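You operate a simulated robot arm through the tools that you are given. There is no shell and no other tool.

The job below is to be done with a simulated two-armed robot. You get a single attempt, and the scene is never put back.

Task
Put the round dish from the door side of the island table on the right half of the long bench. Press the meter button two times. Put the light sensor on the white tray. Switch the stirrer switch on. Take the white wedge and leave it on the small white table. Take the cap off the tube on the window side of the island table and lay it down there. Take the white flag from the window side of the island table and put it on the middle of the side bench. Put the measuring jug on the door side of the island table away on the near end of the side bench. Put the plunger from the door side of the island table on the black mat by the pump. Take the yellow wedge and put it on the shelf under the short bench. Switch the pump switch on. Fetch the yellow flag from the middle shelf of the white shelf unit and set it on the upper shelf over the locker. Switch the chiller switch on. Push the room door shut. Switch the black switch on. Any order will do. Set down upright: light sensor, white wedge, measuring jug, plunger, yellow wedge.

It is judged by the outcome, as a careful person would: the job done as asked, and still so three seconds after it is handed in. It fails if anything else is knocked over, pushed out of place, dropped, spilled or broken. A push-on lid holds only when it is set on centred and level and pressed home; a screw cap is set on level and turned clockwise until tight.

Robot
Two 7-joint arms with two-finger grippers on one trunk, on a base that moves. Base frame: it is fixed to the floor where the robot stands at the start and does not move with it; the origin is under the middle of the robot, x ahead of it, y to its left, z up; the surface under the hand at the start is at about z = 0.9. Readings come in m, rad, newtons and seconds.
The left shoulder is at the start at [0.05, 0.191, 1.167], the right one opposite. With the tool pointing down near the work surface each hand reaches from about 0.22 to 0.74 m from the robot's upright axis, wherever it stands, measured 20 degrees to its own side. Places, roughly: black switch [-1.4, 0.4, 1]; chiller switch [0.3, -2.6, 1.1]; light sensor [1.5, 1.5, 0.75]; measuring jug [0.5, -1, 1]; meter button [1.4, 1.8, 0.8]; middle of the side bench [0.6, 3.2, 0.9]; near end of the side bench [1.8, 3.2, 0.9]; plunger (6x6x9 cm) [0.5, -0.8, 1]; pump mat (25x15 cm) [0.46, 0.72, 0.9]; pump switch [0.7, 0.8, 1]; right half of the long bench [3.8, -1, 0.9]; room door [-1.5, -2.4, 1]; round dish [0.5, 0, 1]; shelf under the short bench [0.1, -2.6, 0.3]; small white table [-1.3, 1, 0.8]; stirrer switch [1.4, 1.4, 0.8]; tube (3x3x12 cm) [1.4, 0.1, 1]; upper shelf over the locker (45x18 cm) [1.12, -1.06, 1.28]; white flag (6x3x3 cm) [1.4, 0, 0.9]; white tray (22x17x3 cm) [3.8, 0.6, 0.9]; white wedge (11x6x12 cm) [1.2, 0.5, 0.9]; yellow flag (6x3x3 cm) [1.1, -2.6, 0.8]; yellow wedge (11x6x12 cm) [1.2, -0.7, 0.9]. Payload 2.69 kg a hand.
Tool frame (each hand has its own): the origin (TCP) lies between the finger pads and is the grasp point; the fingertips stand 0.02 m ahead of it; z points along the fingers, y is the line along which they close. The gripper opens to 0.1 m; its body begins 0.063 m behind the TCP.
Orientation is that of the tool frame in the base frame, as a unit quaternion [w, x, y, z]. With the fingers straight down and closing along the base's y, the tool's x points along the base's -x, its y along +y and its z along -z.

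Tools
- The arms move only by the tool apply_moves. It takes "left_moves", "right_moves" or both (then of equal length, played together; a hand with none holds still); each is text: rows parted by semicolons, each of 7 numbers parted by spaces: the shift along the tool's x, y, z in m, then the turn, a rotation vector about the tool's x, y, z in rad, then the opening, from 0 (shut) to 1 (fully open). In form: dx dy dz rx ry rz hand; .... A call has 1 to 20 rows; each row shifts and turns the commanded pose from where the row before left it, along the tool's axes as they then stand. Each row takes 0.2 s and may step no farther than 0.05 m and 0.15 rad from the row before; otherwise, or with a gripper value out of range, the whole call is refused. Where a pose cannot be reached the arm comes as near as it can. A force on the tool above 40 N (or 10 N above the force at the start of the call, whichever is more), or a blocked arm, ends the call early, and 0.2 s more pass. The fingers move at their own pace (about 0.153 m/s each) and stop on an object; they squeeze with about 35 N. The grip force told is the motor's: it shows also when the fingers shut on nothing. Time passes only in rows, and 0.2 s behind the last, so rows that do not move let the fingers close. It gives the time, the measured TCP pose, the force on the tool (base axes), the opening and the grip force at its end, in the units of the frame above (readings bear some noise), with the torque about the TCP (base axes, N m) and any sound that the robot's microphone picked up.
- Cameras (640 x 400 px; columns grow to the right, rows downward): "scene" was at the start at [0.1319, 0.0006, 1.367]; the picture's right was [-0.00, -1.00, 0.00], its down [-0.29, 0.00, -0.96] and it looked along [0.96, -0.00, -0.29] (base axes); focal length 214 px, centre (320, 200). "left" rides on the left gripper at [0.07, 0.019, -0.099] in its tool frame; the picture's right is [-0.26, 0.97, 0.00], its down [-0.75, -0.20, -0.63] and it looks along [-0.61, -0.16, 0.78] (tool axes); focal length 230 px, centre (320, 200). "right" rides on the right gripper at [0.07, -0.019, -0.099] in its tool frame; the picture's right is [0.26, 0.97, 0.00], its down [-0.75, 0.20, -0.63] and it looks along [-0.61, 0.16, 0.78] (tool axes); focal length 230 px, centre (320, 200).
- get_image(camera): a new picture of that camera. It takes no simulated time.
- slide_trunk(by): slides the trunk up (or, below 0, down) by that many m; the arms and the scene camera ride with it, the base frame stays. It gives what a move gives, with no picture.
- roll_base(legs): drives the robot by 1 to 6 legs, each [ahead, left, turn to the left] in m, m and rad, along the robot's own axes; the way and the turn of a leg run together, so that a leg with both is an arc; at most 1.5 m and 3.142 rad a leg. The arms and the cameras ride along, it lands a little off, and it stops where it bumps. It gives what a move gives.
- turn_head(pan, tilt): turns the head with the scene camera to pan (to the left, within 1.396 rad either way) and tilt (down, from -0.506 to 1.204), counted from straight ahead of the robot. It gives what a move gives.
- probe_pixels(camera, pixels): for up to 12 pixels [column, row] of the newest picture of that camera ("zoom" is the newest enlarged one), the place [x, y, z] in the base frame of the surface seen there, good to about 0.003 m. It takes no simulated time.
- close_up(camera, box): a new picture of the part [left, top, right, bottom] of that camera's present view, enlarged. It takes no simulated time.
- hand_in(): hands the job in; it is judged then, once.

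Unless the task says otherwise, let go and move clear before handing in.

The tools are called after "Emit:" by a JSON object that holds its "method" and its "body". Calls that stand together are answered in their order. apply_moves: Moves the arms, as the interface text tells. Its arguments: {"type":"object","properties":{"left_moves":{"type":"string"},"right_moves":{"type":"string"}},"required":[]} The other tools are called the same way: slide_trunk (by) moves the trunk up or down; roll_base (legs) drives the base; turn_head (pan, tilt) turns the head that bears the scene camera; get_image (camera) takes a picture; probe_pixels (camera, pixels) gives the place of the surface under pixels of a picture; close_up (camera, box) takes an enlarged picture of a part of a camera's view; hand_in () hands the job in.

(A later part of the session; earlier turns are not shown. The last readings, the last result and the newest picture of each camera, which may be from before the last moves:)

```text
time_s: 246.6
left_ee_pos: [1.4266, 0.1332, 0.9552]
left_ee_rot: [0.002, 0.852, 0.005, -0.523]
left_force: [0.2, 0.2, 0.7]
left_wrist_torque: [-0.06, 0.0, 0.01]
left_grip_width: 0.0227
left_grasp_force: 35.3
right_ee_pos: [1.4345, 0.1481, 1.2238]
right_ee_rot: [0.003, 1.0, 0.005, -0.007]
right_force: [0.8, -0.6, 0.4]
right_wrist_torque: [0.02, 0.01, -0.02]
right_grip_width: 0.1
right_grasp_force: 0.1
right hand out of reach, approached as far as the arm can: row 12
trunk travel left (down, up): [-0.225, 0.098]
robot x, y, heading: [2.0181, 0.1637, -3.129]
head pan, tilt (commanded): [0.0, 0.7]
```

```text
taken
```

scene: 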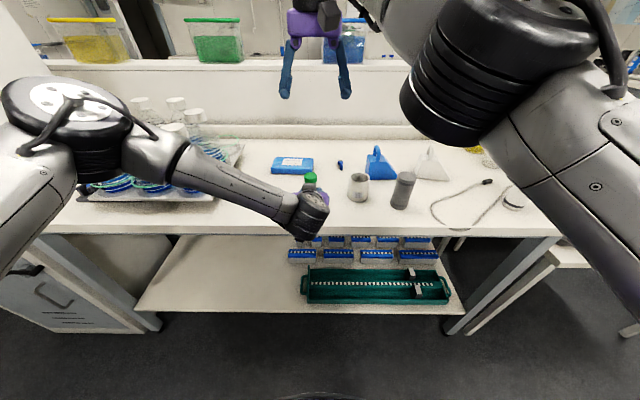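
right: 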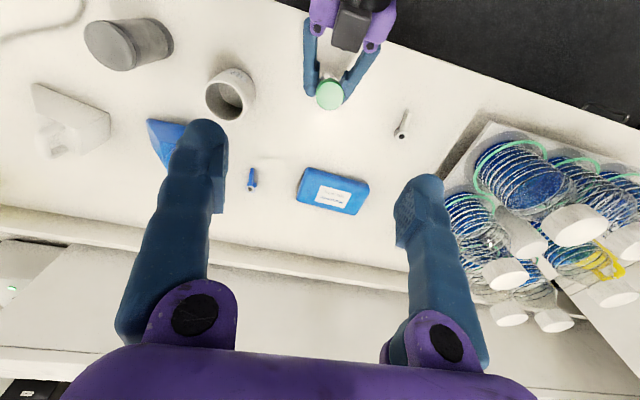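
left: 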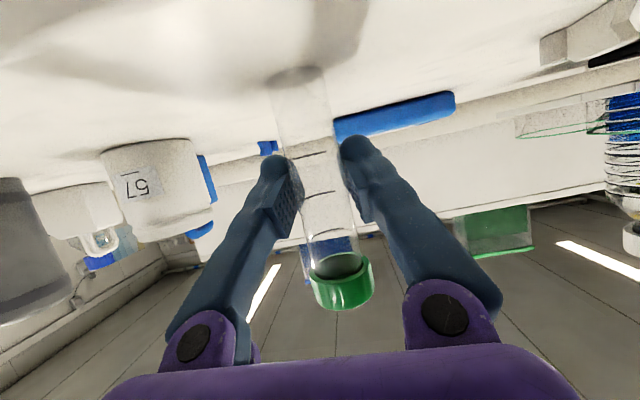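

The right hand ran out of reach 1–2 cm short at that height; lower down it should reach. The cap appears at (330,95), consistent with needing about -9 mm in x and -13 mm in y, so I'll lower 10 cm with that correction.

Emit:
{"method": "apply_moves", "body": {"right_moves": "0 0 0.04 0 0 0 1; 0 0 0.04 0 0 0 1; -0.009 0.0135 0.02 0 0 0 1; 0 0 0 0 0 0 1"}}

Emit:
{"method": "get_image", "body": {"camera": "right"}}

Emit:
{"method": "close_up", "body": {"camera": "scene", "box": [240, 90, 400, 250]}}

```text
time_s: 247.6
left_ee_pos: [1.426, 0.1322, 0.9553]
left_ee_rot: [0.003, 0.853, 0.005, -0.523]
left_force: [-0.8, -0.3, -0.5]
left_wrist_torque: [0.0, -0.01, 0.03]
left_grip_width: 0.0225
left_grasp_force: 35.2
right_ee_pos: [1.4233, 0.1339, 1.1254]
right_ee_rot: [0.003, 1.0, 0.004, -0.006]
right_force: [0.7, 1.1, -0.1]
right_wrist_torque: [-0.02, 0.0, -0.01]
right_grip_width: 0.0999
right_grasp_force: 0.0
trunk travel left (down, up): [-0.225, 0.098]
robot x, y, heading: [2.0168, 0.1652, -3.129]
head pan, tilt (commanded): [0.0, 0.7]
```

```text
taken
```

right: 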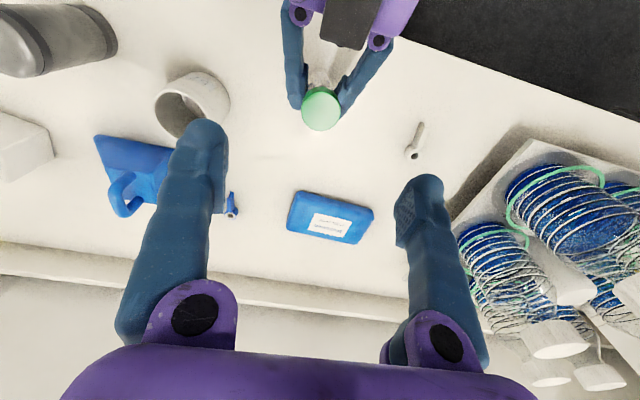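

```text
2.50 times, centred on (320, 170) of scene
```

zoom: 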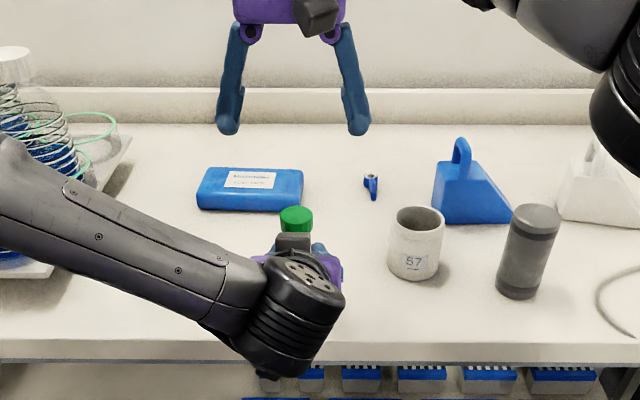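

The cap's top is at about (321,110). I'll probe it for the exact centre before gripping.

Emit:
{"method": "probe_pixels", "body": {"camera": "right", "pixels": [[321, 108], [305, 108], [337, 108], [321, 92], [321, 124], [321, 100], [310, 118]]}}

Emit:
{"method": "close_up", "body": {"camera": "right", "box": [270, 70, 370, 150]}}

```text
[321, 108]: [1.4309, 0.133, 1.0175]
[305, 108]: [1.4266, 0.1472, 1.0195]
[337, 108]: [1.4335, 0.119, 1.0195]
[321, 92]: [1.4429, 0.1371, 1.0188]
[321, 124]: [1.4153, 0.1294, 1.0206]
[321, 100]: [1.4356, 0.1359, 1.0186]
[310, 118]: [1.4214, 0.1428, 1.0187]
```

```text
5.00 times, centred on (320, 110) of right
```

zoom: 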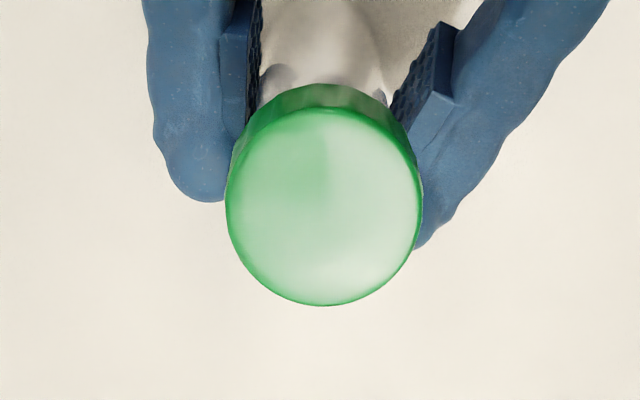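

The cap's centre is (1.4285,0.133), top 1.019, diameter about 3.2 cm. I'll pre-turn the right hand +0.8 rad with a partly open grip, descend over the cap and close on it.

Emit:
{"method": "apply_moves", "body": {"right_moves": "0.005 0.0005 0 0 0 0.1333 0.55; 0 0 0 0 0 0.1333 0.55; 0 0 0 0 0 0.1333 0.55; 0 0 0 0 0 0.1333 0.55; 0 0 0 0 0 0.1333 0.55; 0 0 0 0 0 0.1335 0.55; 0 0 0.04 0 0 0 0.55; 0 0 0.035 0 0 0 0.55; 0 0 0 0 0 0 0.55"}}

Emit:
{"method": "get_image", "body": {"camera": "right"}}

Emit:
{"method": "close_up", "body": {"camera": "scene", "box": [240, 90, 400, 250]}}

```text
time_s: 249.6
left_ee_pos: [1.4263, 0.1343, 0.9565]
left_ee_rot: [0.002, 0.852, 0.005, -0.523]
left_force: [0.2, 0.1, 0.1]
left_wrist_torque: [0.0, 0.02, 0.04]
left_grip_width: 0.0221
left_grasp_force: 35.2
right_ee_pos: [1.4285, 0.133, 1.0485]
right_ee_rot: [0.005, 0.922, -0.386, -0.005]
right_force: [0.3, 0.2, 0.0]
right_wrist_torque: [0.0, 0.01, 0.01]
right_grip_width: 0.055
right_grasp_force: 0.1
trunk travel left (down, up): [-0.225, 0.098]
robot x, y, heading: [2.0217, 0.1641, -3.132]
head pan, tilt (commanded): [0.0, 0.7]
```

```text
taken
```

right: 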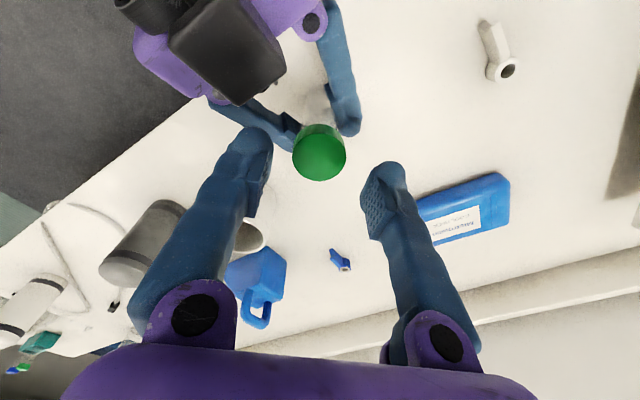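

```text
2.50 times, centred on (320, 170) of scene
```

zoom: 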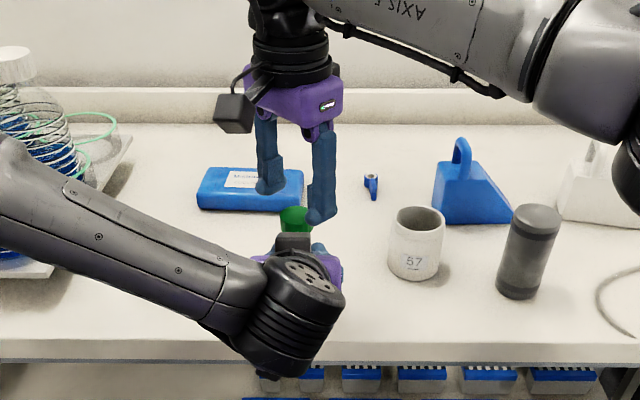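

The cap is centred between the right fingers at (319,155). I'll descend 30 mm and close on it.

Emit:
{"method": "apply_moves", "body": {"right_moves": "0 0 0.015 0 0 0 0.55; 0 0 0.015 0 0 0 0.55; 0 0 0 0 0 0 0.45; 0 0 0 0 0 0 0.35; 0 0 0 0 0 0 0.25; 0 0 0 0 0 0 0; 0 0 0 0 0 0 0"}}

Emit:
{"method": "get_image", "body": {"camera": "right"}}

```text
time_s: 251.2
left_ee_pos: [1.4249, 0.1333, 0.9552]
left_ee_rot: [0.003, 0.852, 0.006, -0.523]
left_force: [-8.3, -3.9, -0.2]
left_wrist_torque: [0.1, -0.35, -0.02]
left_grip_width: 0.022
left_grasp_force: 35.2
right_ee_pos: [1.4257, 0.1336, 1.0195]
right_ee_rot: [0.005, 0.923, -0.385, -0.004]
right_force: [8.3, 2.8, 0.4]
right_wrist_torque: [0.12, -0.28, 0.04]
right_grip_width: 0.0299
right_grasp_force: 35.2
trunk travel left (down, up): [-0.225, 0.098]
robot x, y, heading: [2.0195, 0.1664, -3.133]
head pan, tilt (commanded): [0.0, 0.7]
```

```text
taken
```

right: 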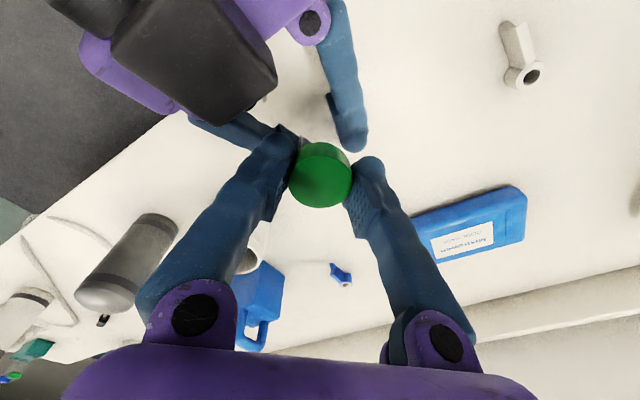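

The cap is gripped at 30 mm. I'll turn it counter-clockwise (seen from above), which is negative about the tool's z.

Emit:
{"method": "apply_moves", "body": {"right_moves": "0 0 0 0 0 -0.14 0; 0 0 0 0 0 -0.14 0; 0 0 0 0 0 -0.14 0; 0 0 0 0 0 -0.14 0; 0 0 0 0 0 -0.14 0; 0 0 0 0 0 -0.14 0; 0 0 0 0 0 -0.14 0; 0 0 0 0 0 -0.14 0; 0 0 0 0 0 -0.14 0; 0 0 0 0 0 -0.14 0; 0 0 0 0 0 -0.14 0; 0 0 0 0 0 -0.14 0; 0 0 0 0 0 0 0"}}

Emit:
{"method": "get_image", "body": {"camera": "right"}}

Emit:
{"method": "get_image", "body": {"camera": "left"}}

```text
time_s: 254.0
left_ee_pos: [1.4269, 0.1345, 0.9546]
left_ee_rot: [0.002, 0.853, 0.005, -0.522]
left_force: [-6.1, 3.7, -1.3]
left_wrist_torque: [-0.08, -0.19, 0.01]
left_grip_width: 0.0216
left_grasp_force: 34.9
right_ee_pos: [1.4271, 0.1334, 1.0208]
right_ee_rot: [0.0, 0.93, 0.367, -0.007]
right_force: [6.1, -3.7, 1.5]
right_wrist_torque: [-0.2, -0.15, -0.03]
right_grip_width: 0.0295
right_grasp_force: 35.0
right hand out of reach, approached as far as the arm can: row 12
trunk travel left (down, up): [-0.225, 0.098]
robot x, y, heading: [2.0203, 0.1611, -3.128]
head pan, tilt (commanded): [0.0, 0.7]
```

```text
taken
```

right: 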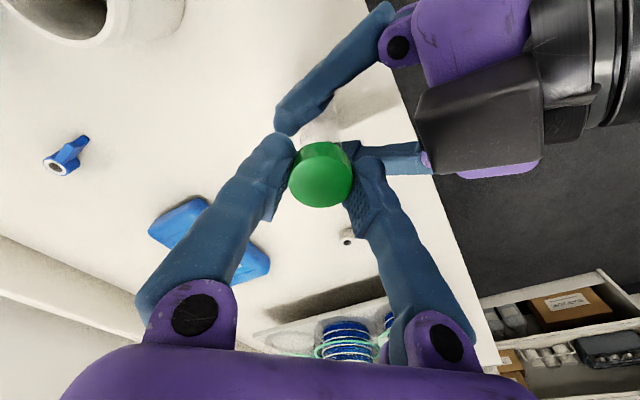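

```text
taken
```

left: 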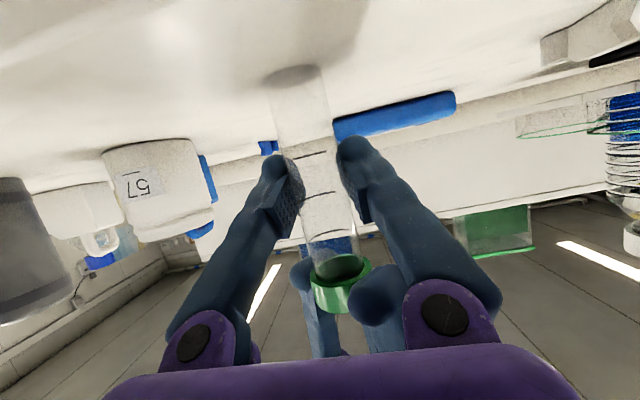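

The hand turned from +0.80 to about -0.75 rad; the tube's marks stayed put, so the cap turned. I'll test with a 4 mm lift to see whether it's free.

Emit:
{"method": "apply_moves", "body": {"right_moves": "0 0 -0.002 0 0 0 0; 0 0 -0.002 0 0 0 0; 0 0 0 0 0 0 0"}}

```text
time_s: 254.8
left_ee_pos: [1.4259, 0.1345, 0.9559]
left_ee_rot: [0.001, 0.852, 0.004, -0.524]
left_force: [-0.5, 6.6, 10.3]
left_wrist_torque: [-0.14, -0.11, -0.02]
left_grip_width: 0.0214
left_grasp_force: 34.9
right_ee_pos: [1.4274, 0.1333, 1.0242]
right_ee_rot: [0.0, 0.931, 0.365, -0.007]
right_force: [0.3, -7.0, -11.4]
right_wrist_torque: [-0.35, 0.03, 0.0]
right_grip_width: 0.03
right_grasp_force: 35.1
trunk travel left (down, up): [-0.225, 0.098]
robot x, y, heading: [2.0198, 0.1647, -3.137]
head pan, tilt (commanded): [0.0, 0.7]
```

Still held (11 N pull). I'll ease down, re-grip after turning back, and make another counter-clockwise stroke.

Emit:
{"method": "apply_moves", "body": {"right_moves": "0 0 0.003 0 0 0 0; 0 0 0 0 0 0 0.5; 0 0 0 0 0 0 0.5; 0 0 0 0 0 0.145 0.5; 0 0 0 0 0 0.145 0.5; 0 0 0 0 0 0.145 0.5; 0 0 0 0 0 0.145 0.5; 0 0 0 0 0 0.145 0.5; 0 0 0 0 0 0.145 0.5; 0 0 0 0 0 0.145 0.5; 0 0 0 0 0 0.145 0.5; 0 0 0 0 0 0.145 0.5; 0 0 0 0 0 0.145 0.5; 0 0 0 0 0 0.145 0.5; 0 0 0 0 0 0 0.3; 0 0 0 0 0 0 0; 0 0 0 0 0 0 0"}}

Emit:
{"method": "get_image", "body": {"camera": "right"}}

```text
time_s: 258.4
left_ee_pos: [1.4253, 0.133, 0.9559]
left_ee_rot: [0.002, 0.852, 0.005, -0.523]
left_force: [-5.6, -2.2, -0.2]
left_wrist_torque: [0.06, -0.24, -0.01]
left_grip_width: 0.021
left_grasp_force: 35.3
right_ee_pos: [1.427, 0.1332, 1.0207]
right_ee_rot: [0.004, 0.912, -0.41, -0.003]
right_force: [6.2, 2.3, -0.1]
right_wrist_torque: [0.07, -0.15, 0.04]
right_grip_width: 0.0298
right_grasp_force: 34.9
trunk travel left (down, up): [-0.225, 0.098]
robot x, y, heading: [2.0162, 0.1609, -3.131]
head pan, tilt (commanded): [0.0, 0.7]
```

```text
taken
```

right: 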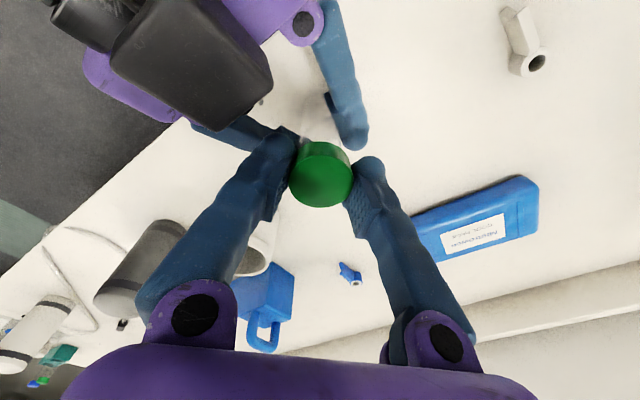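

Re-gripped at +0.85 rad. Second counter-clockwise stroke, rising about 1 mm along the way, then a small lift test.

Emit:
{"method": "apply_moves", "body": {"right_moves": "0 0 0 0 0 -0.143 0; 0 0 -0.0001 0 0 -0.143 0; 0 0 -0.0001 0 0 -0.143 0; 0 0 -0.0001 0 0 -0.143 0; 0 0 -0.0001 0 0 -0.143 0; 0 0 -0.0001 0 0 -0.143 0; 0 0 -0.0001 0 0 -0.143 0; 0 0 -0.0001 0 0 -0.143 0; 0 0 -0.0001 0 0 -0.143 0; 0 0 -0.0001 0 0 -0.143 0; 0 0 -0.0001 0 0 -0.143 0; 0 0 -0.002 0 0 0 0; 0 0 -0.002 0 0 0 0; 0 0 0 0 0 0 0"}}

Emit:
{"method": "get_image", "body": {"camera": "left"}}

```text
time_s: 261.4
left_ee_pos: [1.4257, 0.1339, 0.9572]
left_ee_rot: [0.002, 0.851, 0.005, -0.525]
left_force: [2.7, 4.6, 19.0]
left_wrist_torque: [-0.09, 0.0, -0.03]
left_grip_width: 0.0208
left_grasp_force: 34.7
right_ee_pos: [1.4268, 0.1333, 1.0248]
right_ee_rot: [-0.001, 0.935, 0.355, -0.006]
right_force: [-2.8, -5.6, -19.2]
right_wrist_torque: [-0.29, 0.14, 0.0]
right_grip_width: 0.0298
right_grasp_force: 34.9
trunk travel left (down, up): [-0.225, 0.098]
robot x, y, heading: [2.0172, 0.1666, -3.131]
head pan, tilt (commanded): [0.0, 0.7]
```

```text
taken
```

left: 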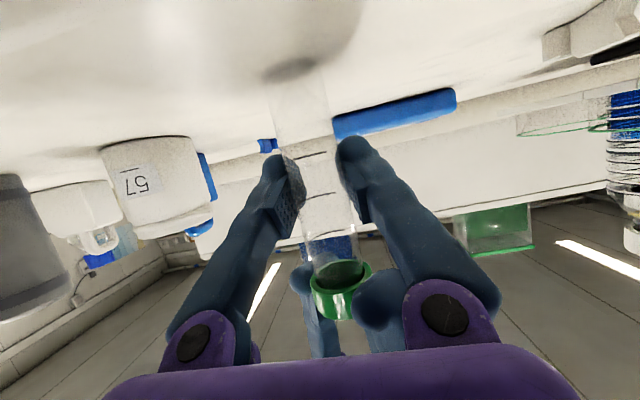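

Still held at 19 N. I'll ease down, re-grip and make more strokes; first I'll probe the cap top's height to see whether it's rising.

Emit:
{"method": "apply_moves", "body": {"right_moves": "0 0 0.0035 0 0 0 0; 0 0 0 0 0 0 0.5; 0 0 0 0 0 0 0.5"}}

Emit:
{"method": "get_image", "body": {"camera": "right"}}

Emit:
{"method": "probe_pixels", "body": {"camera": "right", "pixels": [[320, 185], [310, 180], [330, 180], [320, 170], [320, 150], [312, 195]]}}

Emit:
{"method": "close_up", "body": {"camera": "right", "box": [260, 100, 400, 230]}}

```text
time_s: 262.2
left_ee_pos: [1.4265, 0.1325, 0.9544]
left_ee_rot: [0.003, 0.853, 0.005, -0.522]
left_force: [0.3, -0.4, 4.6]
left_wrist_torque: [-0.05, 0.01, -0.04]
left_grip_width: 0.0203
left_grasp_force: 35.0
right_ee_pos: [1.4283, 0.1331, 1.0229]
right_ee_rot: [0.0, 0.935, 0.355, -0.007]
right_force: [-0.2, -0.3, 0.5]
right_wrist_torque: [-0.03, 0.03, 0.0]
right_grip_width: 0.05
right_grasp_force: 0.0
trunk travel left (down, up): [-0.225, 0.098]
robot x, y, heading: [2.0185, 0.1614, -3.125]
head pan, tilt (commanded): [0.0, 0.7]
```

```text
taken
```

right: 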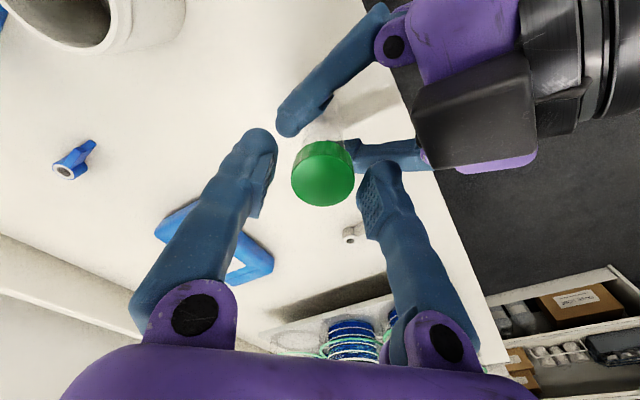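

```text
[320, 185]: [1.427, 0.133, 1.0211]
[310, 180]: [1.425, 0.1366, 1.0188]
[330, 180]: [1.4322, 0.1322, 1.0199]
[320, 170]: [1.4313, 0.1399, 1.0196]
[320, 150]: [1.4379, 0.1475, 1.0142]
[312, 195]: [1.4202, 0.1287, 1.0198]
```

```text
3.08 times, centred on (330, 165) of right
```

zoom: 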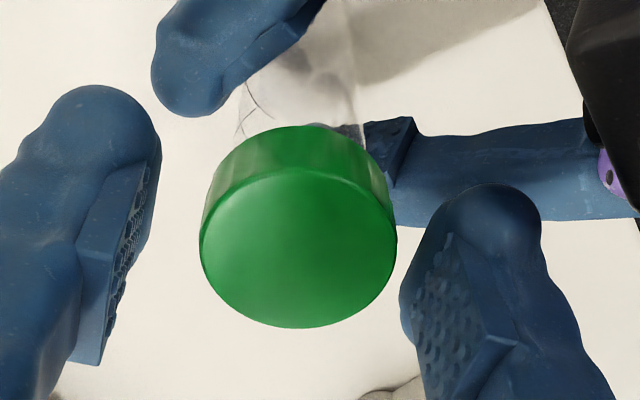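

The cap top is still near 1.02. I'll continue: turn back open, re-grip and keep unscrewing.

Emit:
{"method": "apply_moves", "body": {"right_moves": "0 0 0 0 0 0.143 0.5; 0 0 0 0 0 0.143 0.5; 0 0 0 0 0 0.143 0.5; 0 0 0 0 0 0.143 0.5; 0 0 0 0 0 0.143 0.5; 0 0 0 0 0 0.143 0.5; 0 0 0 0 0 0.143 0.5; 0 0 0 0 0 0.143 0.5; 0 0 0 0 0 0.143 0.5; 0 0 0 0 0 0.143 0.5; 0 0 0 0 0 0.143 0.5; 0 0 0 0 0 0 0.3; 0 0 0 0 0 0 0; 0 0 0 0 0 0 0; 0 0 0 0 0 -0.143 0; 0 0 0 0 0 -0.143 0; 0 0 0 0 0 -0.143 0; 0 0 0 0 0 -0.143 0; 0 0 0 0 0 -0.143 0; 0 0 0 0 0 -0.143 0"}}

Emit:
{"method": "apply_moves", "body": {"right_moves": "0 0 0 0 0 -0.143 0; 0 0 0 0 0 -0.143 0; 0 0 0 0 0 -0.143 0; 0 0 0 0 0 -0.143 0; 0 0 0 0 0 -0.143 0; 0 0 -0.002 0 0 0 0; 0 0 -0.002 0 0 0 0; 0 0 0 0 0 0 0"}}

Emit:
{"method": "get_image", "body": {"camera": "left"}}

```text
time_s: 266.4
left_ee_pos: [1.4269, 0.1338, 0.9555]
left_ee_rot: [0.002, 0.853, 0.004, -0.522]
left_force: [-5.8, 0.7, -0.7]
left_wrist_torque: [-0.13, -0.25, 0.06]
left_grip_width: 0.0198
left_grasp_force: 35.4
right_ee_pos: [1.4268, 0.1334, 1.0214]
right_ee_rot: [0.004, 1.0, 0.007, -0.007]
right_force: [6.1, -2.7, 0.3]
right_wrist_torque: [0.01, -0.06, -0.05]
right_grip_width: 0.0299
right_grasp_force: 35.3
trunk travel left (down, up): [-0.225, 0.098]
robot x, y, heading: [2.0175, 0.1614, -3.127]
head pan, tilt (commanded): [0.0, 0.7]
```

```text
time_s: 268.2
left_ee_pos: [1.4272, 0.1326, 0.9551]
left_ee_rot: [0.003, 0.852, 0.005, -0.523]
left_force: [-3.0, 1.2, 1.9]
left_wrist_torque: [-0.11, -0.17, 0.0]
left_grip_width: 0.0191
left_grasp_force: 34.5
right_ee_pos: [1.4279, 0.1344, 1.0267]
right_ee_rot: [0.001, 0.935, 0.355, -0.006]
right_force: [2.2, -2.1, -1.5]
right_wrist_torque: [-0.02, -0.03, -0.02]
right_grip_width: 0.0299
right_grasp_force: 35.2
trunk travel left (down, up): [-0.225, 0.098]
robot x, y, heading: [2.0157, 0.1626, -3.131]
head pan, tilt (commanded): [0.0, 0.7]
```

```text
taken
```

left: 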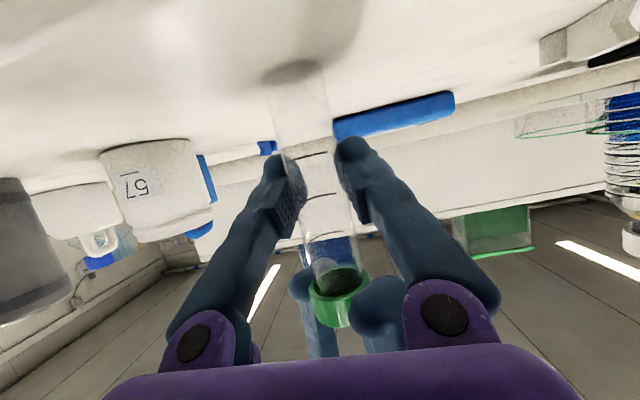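

The pull is now only 1.5 N with the cap 5 mm up: it's free. I'll lift it clear slowly.

Emit:
{"method": "apply_moves", "body": {"right_moves": "0 0 -0.005 0 0 0 0; 0 0 -0.008 0 0 0 0; 0 0 -0.012 0 0 0 0; 0 0 -0.02 0 0 0 0; 0 0 -0.03 0 0 0 0; 0 0 0 0 0 0 0"}}

Emit:
{"method": "get_image", "body": {"camera": "right"}}

Emit:
{"method": "close_up", "body": {"camera": "scene", "box": [240, 90, 400, 250]}}

```text
time_s: 269.6
left_ee_pos: [1.426, 0.134, 0.9547]
left_ee_rot: [0.003, 0.853, 0.005, -0.522]
left_force: [0.0, -0.7, -0.1]
left_wrist_torque: [0.01, 0.0, 0.01]
left_grip_width: 0.019
left_grasp_force: 35.5
right_ee_pos: [1.4273, 0.1346, 1.1015]
right_ee_rot: [0.001, 0.935, 0.355, -0.008]
right_force: [-0.3, -0.6, -0.1]
right_wrist_torque: [0.01, -0.05, 0.01]
right_grip_width: 0.0299
right_grasp_force: 35.1
trunk travel left (down, up): [-0.225, 0.098]
robot x, y, heading: [2.0189, 0.1623, -3.131]
head pan, tilt (commanded): [0.0, 0.7]
```

```text
taken
```

right: 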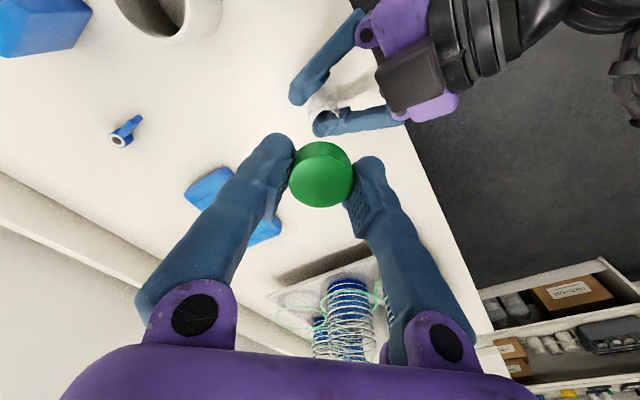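

```text
2.50 times, centred on (320, 170) of scene
```

zoom: 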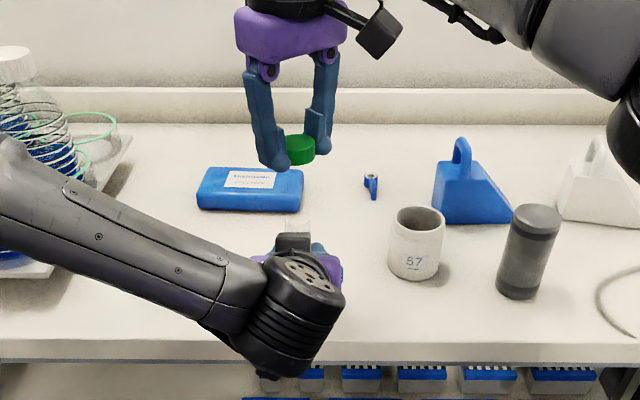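

The cap is off and held in the right hand. Before laying it down, I'll make sure the tube rests on the table by lowering the left hand slightly and reading the force.

Emit:
{"method": "apply_moves", "body": {"left_moves": "0.0009 0 0.00045 0 0 0 0; 0.0009 0 0.00045 0 0 0 0; 0.0009 0 0.00045 0 0 0 0; 0 0 0 0 0 0 0", "right_moves": "0 0 -0.02 0 0 0 0; 0 0 -0.02 0 0 0 0; 0 0 0 0 0 0 0; 0 0 0 0 0 0 0"}}

Emit:
{"method": "get_image", "body": {"camera": "left"}}

```text
time_s: 270.6
left_ee_pos: [1.4277, 0.1338, 0.9552]
left_ee_rot: [0.002, 0.851, 0.005, -0.525]
left_force: [-1.4, -0.6, 11.2]
left_wrist_torque: [-0.01, 0.16, -0.02]
left_grip_width: 0.0187
left_grasp_force: 34.8
right_ee_pos: [1.4306, 0.1383, 1.1114]
right_ee_rot: [0.0, 0.935, 0.354, -0.008]
right_force: [-0.7, 0.2, 0.6]
right_wrist_torque: [-0.02, -0.02, 0.0]
right_grip_width: 0.0299
right_grasp_force: 35.0
right hand out of reach, approached as far as the arm can: row 1, 2
trunk travel left (down, up): [-0.225, 0.098]
robot x, y, heading: [2.023, 0.1629, -3.129]
head pan, tilt (commanded): [0.0, 0.7]
```

```text
taken
```

left: 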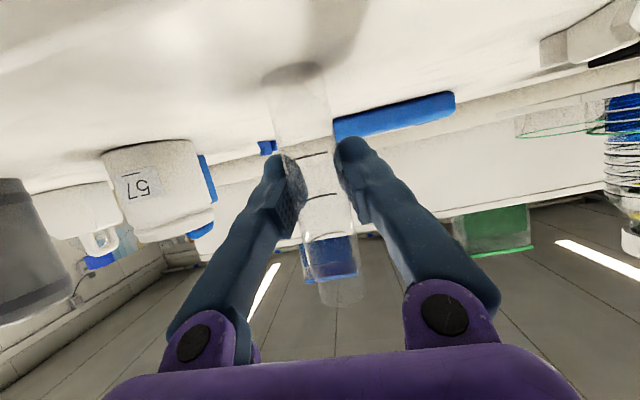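

The tube bears on the table (11 N), so it's seated. I'll ease, open slowly and withdraw the left hand straight back.

Emit:
{"method": "apply_moves", "body": {"left_moves": "-0.0009 0 -0.0005 0 0 0 0.1; 0 0 0 0 0 0 0.25; 0 0 0 0 0 0 0.35; 0 0 0 0 0 0 0.5; 0 0 0 0 0 0 0.7; 0 0 0 0 0 0 0.9; 0.0091 0 -0.0178 0 0 0 0.9; 0.0182 0 -0.0356 0 0 0 0.9; 0.0182 0 -0.0356 0 0 0 0.9; 0.0182 0 -0.0356 0 0 0 0.9; 0 0 0 0 0 0 0.9"}}

Emit:
{"method": "get_image", "body": {"camera": "left"}}

Emit:
{"method": "close_up", "body": {"camera": "scene", "box": [240, 90, 400, 250]}}

```text
time_s: 273.0
left_ee_pos: [1.5662, 0.1352, 0.9527]
left_ee_rot: [0.002, 0.852, 0.005, -0.523]
left_force: [0.1, 0.2, -0.3]
left_wrist_torque: [0.02, 0.03, 0.02]
left_grip_width: 0.0901
left_grasp_force: 0.1
right_ee_pos: [1.4282, 0.1372, 1.1108]
right_ee_rot: [0.001, 0.935, 0.353, -0.007]
right_force: [0.9, 0.1, 0.4]
right_wrist_torque: [-0.01, 0.01, 0.04]
right_grip_width: 0.03
right_grasp_force: 34.8
trunk travel left (down, up): [-0.225, 0.098]
robot x, y, heading: [2.0188, 0.1686, -3.128]
head pan, tilt (commanded): [0.0, 0.7]
```

```text
taken
```

left: 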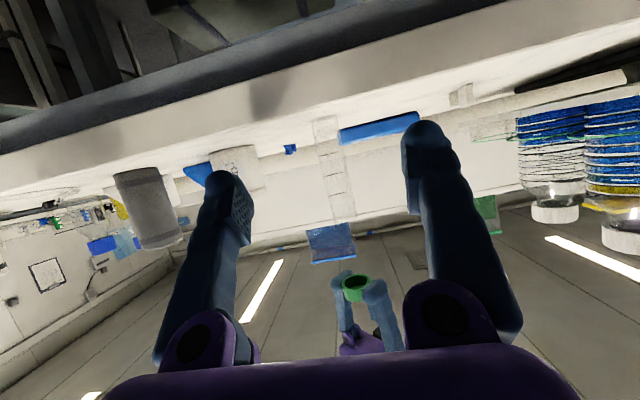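

```text
2.50 times, centred on (320, 170) of scene
```

zoom: 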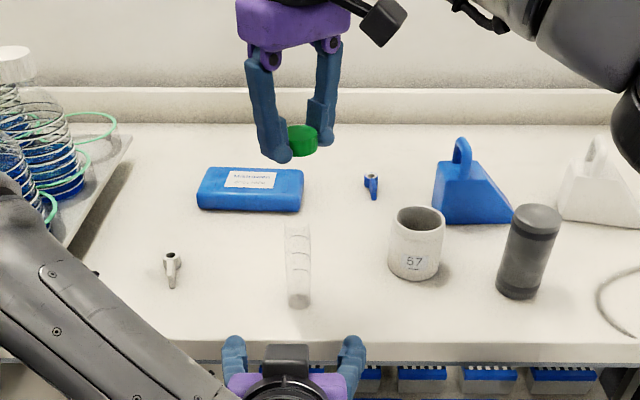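

The tube stands open and upright. I'll swing the left hand out to the left, raise it and level its pitch, keeping well clear of the tube and the right arm.

Emit:
{"method": "apply_moves", "body": {"left_moves": "0 0.045 0 0 0 0 0.9; 0 0.045 0 0 0 0 0.9; 0 0.045 0 0 0 0 0.9; 0 0.045 0 0 0 0 0.9; -0.0401 0 -0.0204 0 0 0 0.9; -0.0401 0 -0.0204 0 0 0 0.9; -0.0401 0 -0.0204 0 0 0 0.9; -0.0401 0 -0.0204 0 0 0 0.9; -0.0401 0 -0.0204 0 0 0 0.9; 0 0 0 0 0.1222 0 0.9; 0 0 0 0 0.1222 0 0.9; 0 0 0 0 0.1222 0 0.9; 0 0 0 0 0.1222 0 0.9; 0 0 0 0 0.1222 0 0.9; 0 0 0 0 0.1222 0 0.9; 0 0 0 0 0.1222 0 0.9; 0 0 0 0 0.1222 0 0.9; 0 0 0 0 0.1222 0 0.9"}}

Emit:
{"method": "get_image", "body": {"camera": "scene"}}

```text
time_s: 276.8
left_ee_pos: [1.5664, -0.0219, 1.1939]
left_ee_rot: [-0.001, 1.0, 0.005, 0.001]
left_force: [0.0, -0.2, 0.6]
left_wrist_torque: [0.0, -0.02, -0.02]
left_grip_width: 0.0897
left_grasp_force: 0.0
left hand out of reach, approached as far as the arm can: row 4
right_ee_pos: [1.4284, 0.137, 1.1108]
right_ee_rot: [0.001, 0.935, 0.353, -0.006]
right_force: [-0.3, -0.9, -0.1]
right_wrist_torque: [0.0, -0.01, -0.03]
right_grip_width: 0.0298
right_grasp_force: 34.9
trunk travel left (down, up): [-0.225, 0.098]
robot x, y, heading: [2.0198, 0.1654, -3.133]
head pan, tilt (commanded): [0.0, 0.7]
```

```text
taken
```

scene: 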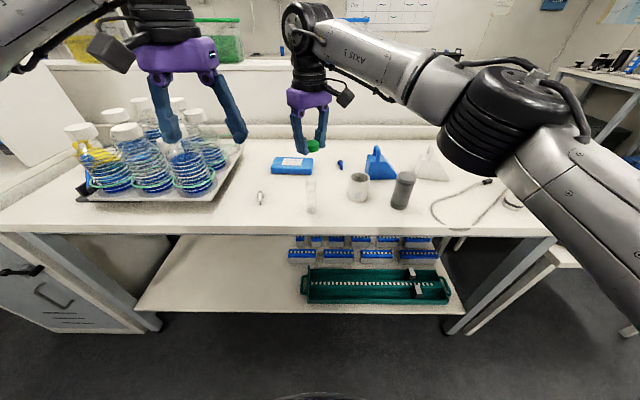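

Now I'll roll 8 cm closer so the right hand has reach, then bring the cap above the free spot at about (1.42,0.05).

Emit:
{"method": "roll_base", "body": {"legs": [[0.08, 0, 0]]}}

Emit:
{"method": "close_up", "body": {"camera": "scene", "box": [230, 130, 390, 250]}}

Emit:
{"method": "probe_pixels", "body": {"camera": "zoom", "pixels": [[200, 250], [230, 260], [130, 250], [310, 280], [200, 300], [240, 200]]}}

```text
time_s: 277.9
left_ee_pos: [1.4847, -0.0233, 1.1939]
left_ee_rot: [-0.001, 1.0, 0.004, -0.001]
left_force: [-0.5, 1.2, -0.9]
left_wrist_torque: [0.01, -0.01, 0.0]
left_grip_width: 0.0901
left_grasp_force: 0.0
right_ee_pos: [1.3466, 0.1375, 1.1112]
right_ee_rot: [0.001, 0.935, 0.353, -0.007]
right_force: [0.0, 0.8, -0.2]
right_wrist_torque: [-0.01, -0.02, 0.02]
right_grip_width: 0.0295
right_grasp_force: 34.9
trunk travel left (down, up): [-0.225, 0.098]
robot x, y, heading: [1.9404, 0.1614, -3.137]
head pan, tilt (commanded): [0.0, 0.7]
```

```text
3.33 times, centred on (310, 190) of scene
```

zoom: 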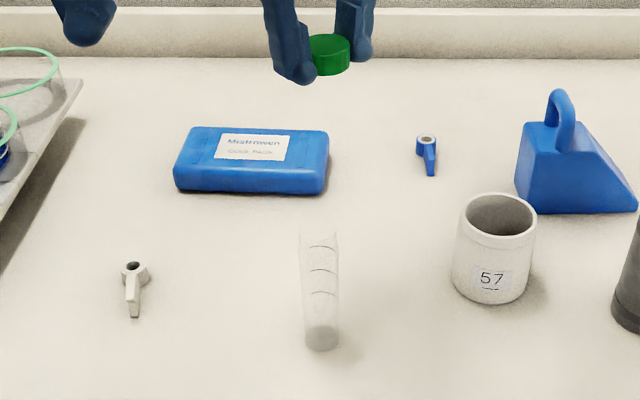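

```text
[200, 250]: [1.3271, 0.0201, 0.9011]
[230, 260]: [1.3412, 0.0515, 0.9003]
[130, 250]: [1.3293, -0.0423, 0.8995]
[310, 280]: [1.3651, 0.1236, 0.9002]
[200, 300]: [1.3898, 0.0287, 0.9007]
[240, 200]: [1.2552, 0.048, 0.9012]
```

The bare spot around (1.37,0.055) lies between flag, cool pack and tube. I'll carry the cap there and lower it.

Emit:
{"method": "apply_moves", "body": {"right_moves": "-0.0192 0.0384 0 0 0 0 0; -0.0192 0.0384 0 0 0 0 0; 0 0 0.04 0 0 0 0; 0 0 0.04 0 0 0 0; 0 0 0.04 0 0 0 0; 0 0 0.04 0 0 0 0; 0 0 0.015 0 0 0 0; 0 0 0 0 0 0 0"}}

Emit:
{"method": "close_up", "body": {"camera": "scene", "box": [230, 130, 390, 250]}}

Emit:
{"method": "get_image", "body": {"camera": "right"}}

```text
time_s: 279.7
left_ee_pos: [1.4858, -0.0222, 1.1958]
left_ee_rot: [-0.001, 1.0, 0.004, -0.001]
left_force: [1.1, 0.3, 0.4]
left_wrist_torque: [-0.04, 0.01, 0.03]
left_grip_width: 0.09
left_grasp_force: 0.0
right_ee_pos: [1.3747, 0.0524, 0.9341]
right_ee_rot: [0.0, 0.935, 0.353, -0.008]
right_force: [0.1, 0.2, 0.5]
right_wrist_torque: [0.0, 0.03, 0.0]
right_grip_width: 0.0296
right_grasp_force: 35.5
right hand out of reach, approached as far as the arm can: row 2
trunk travel left (down, up): [-0.225, 0.098]
robot x, y, heading: [1.9373, 0.1644, -3.131]
head pan, tilt (commanded): [0.0, 0.7]
```

```text
3.33 times, centred on (310, 190) of scene
```

zoom: 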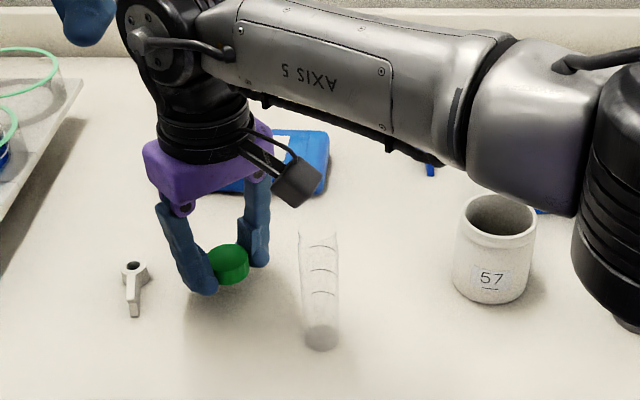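

```text
taken
```

right: 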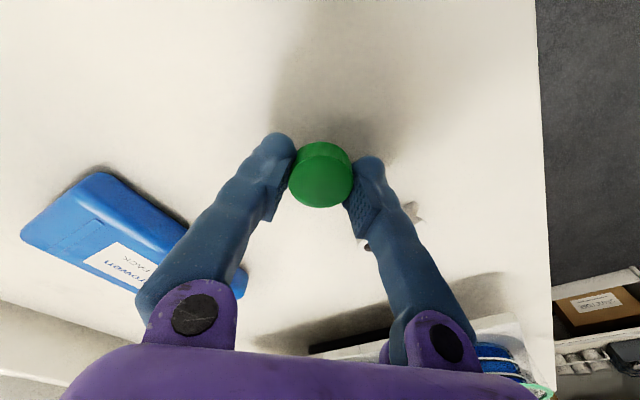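

The cap is about 1 cm above the table. I'll lower to contact.

Emit:
{"method": "apply_moves", "body": {"right_moves": "0 0 0.004 0 0 0 0; 0 0 0.003 0 0 0 0; 0 0 0.002 0 0 0 0; 0 0 0.002 0 0 0 0; 0 0 0 0 0 0 0"}}

```text
time_s: 280.9
left_ee_pos: [1.4858, -0.0235, 1.1955]
left_ee_rot: [-0.001, 1.0, 0.005, -0.001]
left_force: [-0.4, 0.1, 0.3]
left_wrist_torque: [-0.04, -0.01, 0.03]
left_grip_width: 0.0899
left_grasp_force: 0.1
right_ee_pos: [1.374, 0.0529, 0.9236]
right_ee_rot: [0.001, 0.935, 0.354, -0.006]
right_force: [-1.1, 0.5, 0.7]
right_wrist_torque: [0.02, -0.01, 0.0]
right_grip_width: 0.0295
right_grasp_force: 34.9
trunk travel left (down, up): [-0.225, 0.098]
robot x, y, heading: [1.9369, 0.1657, -3.135]
head pan, tilt (commanded): [0.0, 0.7]
```

Emit:
{"method": "apply_moves", "body": {"right_moves": "0 0 0.002 0 0 0 0; 0 0 0.002 0 0 0 0; 0 0 0.001 0 0 0 0; 0 0 0 0 0 0 0"}}

Emit:
{"method": "close_up", "body": {"camera": "scene", "box": [260, 170, 330, 240]}}

```text
time_s: 281.9
left_ee_pos: [1.4858, -0.0233, 1.195]
left_ee_rot: [-0.002, 1.0, 0.004, -0.001]
left_force: [0.1, 1.1, 0.3]
left_wrist_torque: [0.03, -0.01, -0.02]
left_grip_width: 0.0899
left_grasp_force: 0.0
right_ee_pos: [1.3734, 0.0523, 0.9178]
right_ee_rot: [0.001, 0.935, 0.353, -0.007]
right_force: [-0.3, -2.6, 6.4]
right_wrist_torque: [-0.08, -0.15, -0.07]
right_grip_width: 0.0295
right_grasp_force: 35.4
trunk travel left (down, up): [-0.225, 0.098]
robot x, y, heading: [1.94, 0.1636, -3.129]
head pan, tilt (commanded): [0.0, 0.7]
```

```text
5.71 times, centred on (295, 205) of scene
```

zoom: 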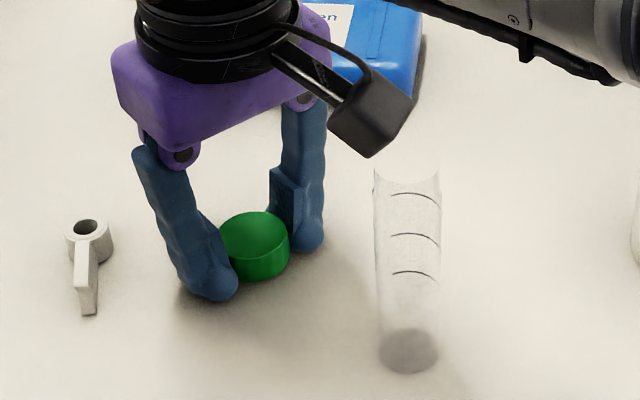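

Contact at 6 N, tips at table level. I'll open just enough and lift straight up.

Emit:
{"method": "apply_moves", "body": {"right_moves": "0 0 -0.001 0 0 0 0.35; 0 0 0 0 0 0 0.5; 0 0 0 0 0 0 0.5; 0 0 -0.02 0 0 0 0.5; 0 0 -0.04 0 0 0 0.5; 0 0 -0.04 0 0 0 0.5; 0 0 -0.04 0 0 0 0.5; 0 0 0 0 0 0 0.5"}}

Emit:
{"method": "get_image", "body": {"camera": "right"}}

Emit:
{"method": "close_up", "body": {"camera": "scene", "box": [240, 150, 360, 250]}}

```text
time_s: 283.7
left_ee_pos: [1.4849, -0.0228, 1.1949]
left_ee_rot: [0.0, 1.0, 0.005, 0.0]
left_force: [-0.5, -0.4, -0.7]
left_wrist_torque: [0.01, -0.03, 0.01]
left_grip_width: 0.0898
left_grasp_force: 0.1
right_ee_pos: [1.3733, 0.0549, 1.0602]
right_ee_rot: [0.0, 0.935, 0.354, -0.007]
right_force: [0.0, -0.3, -0.4]
right_wrist_torque: [-0.01, -0.01, 0.0]
right_grip_width: 0.0503
right_grasp_force: 0.1
trunk travel left (down, up): [-0.225, 0.098]
robot x, y, heading: [1.9415, 0.1613, -3.134]
head pan, tilt (commanded): [0.0, 0.7]
```

```text
taken
```

right: 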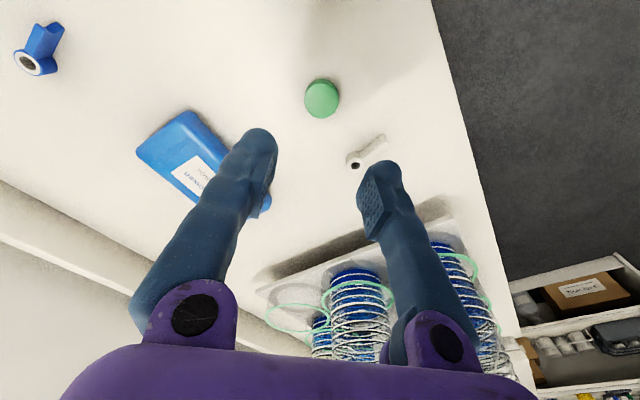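

```text
4.00 times, centred on (300, 200) of scene
```

zoom: 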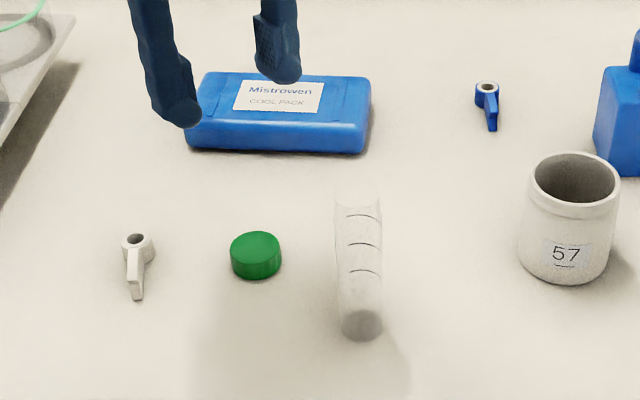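

The cap lies flat beside the upright open tube. Next is the white flag: I'll probe its shape for a top-down left-hand grasp.

Emit:
{"method": "probe_pixels", "body": {"camera": "zoom", "pixels": [[137, 240], [125, 243], [150, 243], [134, 262], [134, 285], [136, 296], [110, 270], [137, 253]]}}

Emit:
{"method": "close_up", "body": {"camera": "scene", "box": [260, 200, 290, 230]}}

```text
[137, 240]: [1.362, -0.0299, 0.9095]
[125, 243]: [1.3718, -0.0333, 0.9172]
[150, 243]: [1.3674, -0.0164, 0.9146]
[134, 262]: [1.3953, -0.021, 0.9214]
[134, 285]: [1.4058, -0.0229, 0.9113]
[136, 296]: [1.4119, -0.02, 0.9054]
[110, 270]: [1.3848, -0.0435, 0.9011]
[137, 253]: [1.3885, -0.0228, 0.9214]
```

```text
13.33 times, centred on (275, 215) of scene
```

zoom: 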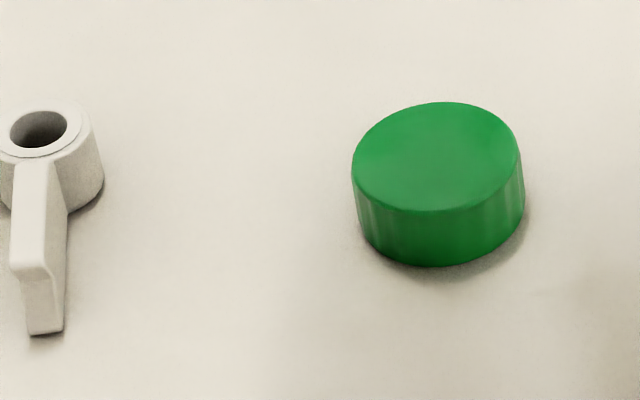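

The flag spans x 1.362–1.413 at y≈-0.023, about 2 cm high, ring 2.4 cm wide. I'll move the right hand away to the right first, then bring the left hand down over it with a moderate opening.

Emit:
{"method": "apply_moves", "body": {"right_moves": "0 0 -0.04 0 0 0 0.5; 0 0 -0.04 0 0 0 0.5; 0 0 0 0 0 0.1233 0.5; 0 0 0 0 0 0.1233 0.5; 0 0 0 0 0 0.1233 0.5; 0 0 0 0 0 0.1233 0.5; 0 0 0 0 0 0.1233 0.5; 0 0 0 0 0 0.1233 0.5; 0.01 -0.042 0 0 0 0 0.5; 0.01 -0.042 0 0 0 0 0.5; 0.01 -0.042 0 0 0 0 0.5; 0.01 -0.042 0 0 0 0 0.5; 0.01 -0.042 0 0 0 0 0.5; 0.01 -0.042 0 0 0 0 0.5; 0 0 0 0 0 0 0.5; 0 0 0 0 0 0 0.5; 0 0 0 0 0 0 0.5; 0 0 0 0 0 0 0.5", "left_moves": "0 0 0 0 0 0 0.5; 0 0 0 0 0 0 0.5; 0 0 0 0 0 0 0.5; 0 0 0 0 0 0 0.5; 0 0 0 0 0 0 0.5; 0 0 0 0 0 0 0.5; 0 0 0 0 0 0 0.5; 0 0 0 0 0 0 0.5; 0 0 0 0 0 0 0.5; 0 0 0 0 0 0 0.5; -0.0347 0 0 0 0 0 0.5; -0.0347 0 0 0 0 0 0.5; -0.0347 0.001 0 0 0 0 0.5; 0 0 0.045 0 0 0 0.5; 0 0 0.045 0 0 0 0.5; 0 0 0.045 0 0 0 0.5; 0 0 0.045 0 0 0 0.5; 0 0 0 0 0 0 0.5"}}

Emit:
{"method": "get_image", "body": {"camera": "left"}}

Emit:
{"method": "get_image", "body": {"camera": "scene"}}

```text
time_s: 287.5
left_ee_pos: [1.382, -0.0251, 1.0169]
left_ee_rot: [-0.001, 1.0, 0.004, -0.001]
left_force: [-0.6, -0.2, 0.3]
left_wrist_torque: [0.01, 0.04, 0.0]
left_grip_width: 0.0499
left_grasp_force: 0.1
right_ee_pos: [1.4522, 0.3064, 1.1365]
right_ee_rot: [0.004, 1.0, -0.009, -0.007]
right_force: [-0.5, -0.3, -0.3]
right_wrist_torque: [-0.02, 0.04, -0.03]
right_grip_width: 0.0499
right_grasp_force: 0.0
right hand out of reach, approached as far as the arm can: row 2
trunk travel left (down, up): [-0.225, 0.098]
robot x, y, heading: [1.9404, 0.1643, -3.134]
head pan, tilt (commanded): [0.0, 0.7]
```

```text
taken
```

left: 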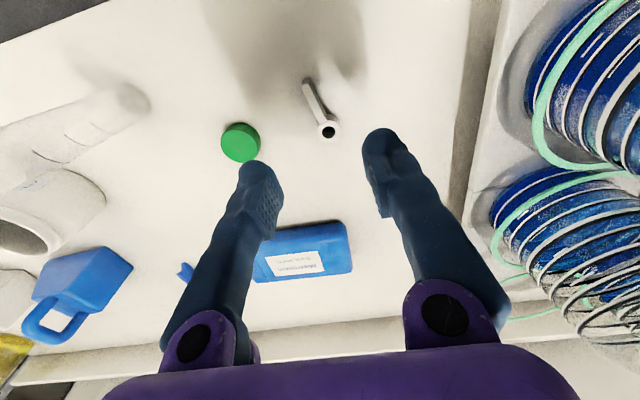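

```text
taken
```

scene: 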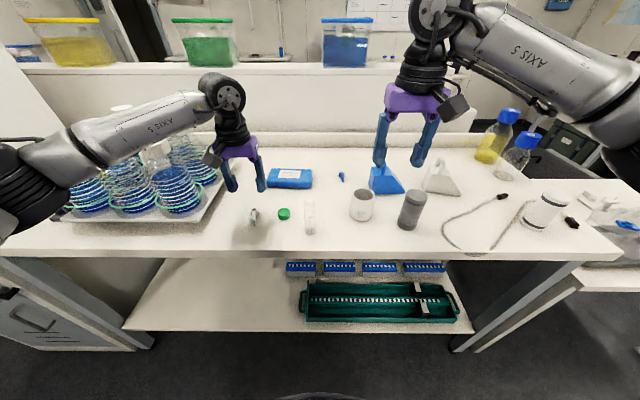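

The flag's ring-tab junction sits at (322,120), right on the TCP axis. I'll descend to just above the table and close.

Emit:
{"method": "apply_moves", "body": {"left_moves": "0 0.002 0.035 0 0 0 0.5; 0 0 0.03 0 0 0 0.5; 0 0 0.02 0 0 0 0.5; 0 0 0.007 0 0 0 0.5; 0 0 0 0 0 0 0.35; 0 0 0 0 0 0 0.2; 0 0 0 0 0 0 0; 0 0 0 0 0 0 0"}}

Emit:
{"method": "get_image", "body": {"camera": "left"}}

```text
time_s: 289.3
left_ee_pos: [1.3807, -0.025, 0.923]
left_ee_rot: [-0.001, 1.0, 0.004, 0.0]
left_force: [0.3, 0.2, -0.5]
left_wrist_torque: [0.01, 0.01, 0.0]
left_grip_width: 0.0126
left_grasp_force: 35.3
right_ee_pos: [1.4513, 0.3059, 1.135]
right_ee_rot: [0.004, 1.0, -0.01, -0.007]
right_force: [0.0, -0.7, -0.5]
right_wrist_torque: [-0.04, 0.0, -0.03]
right_grip_width: 0.05
right_grasp_force: 0.0
trunk travel left (down, up): [-0.225, 0.098]
robot x, y, heading: [1.9396, 0.1656, -3.133]
head pan, tilt (commanded): [0.0, 0.7]
```

```text
taken
```

left: 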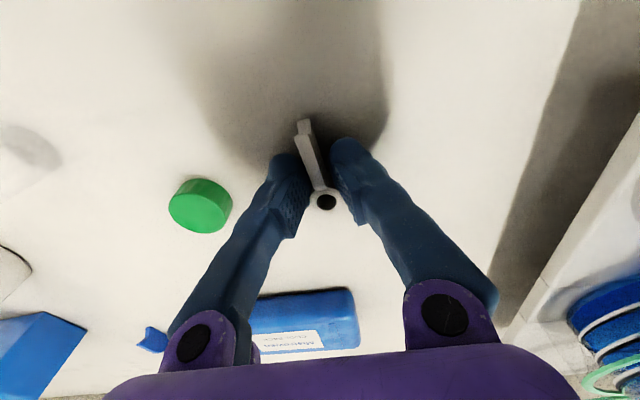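

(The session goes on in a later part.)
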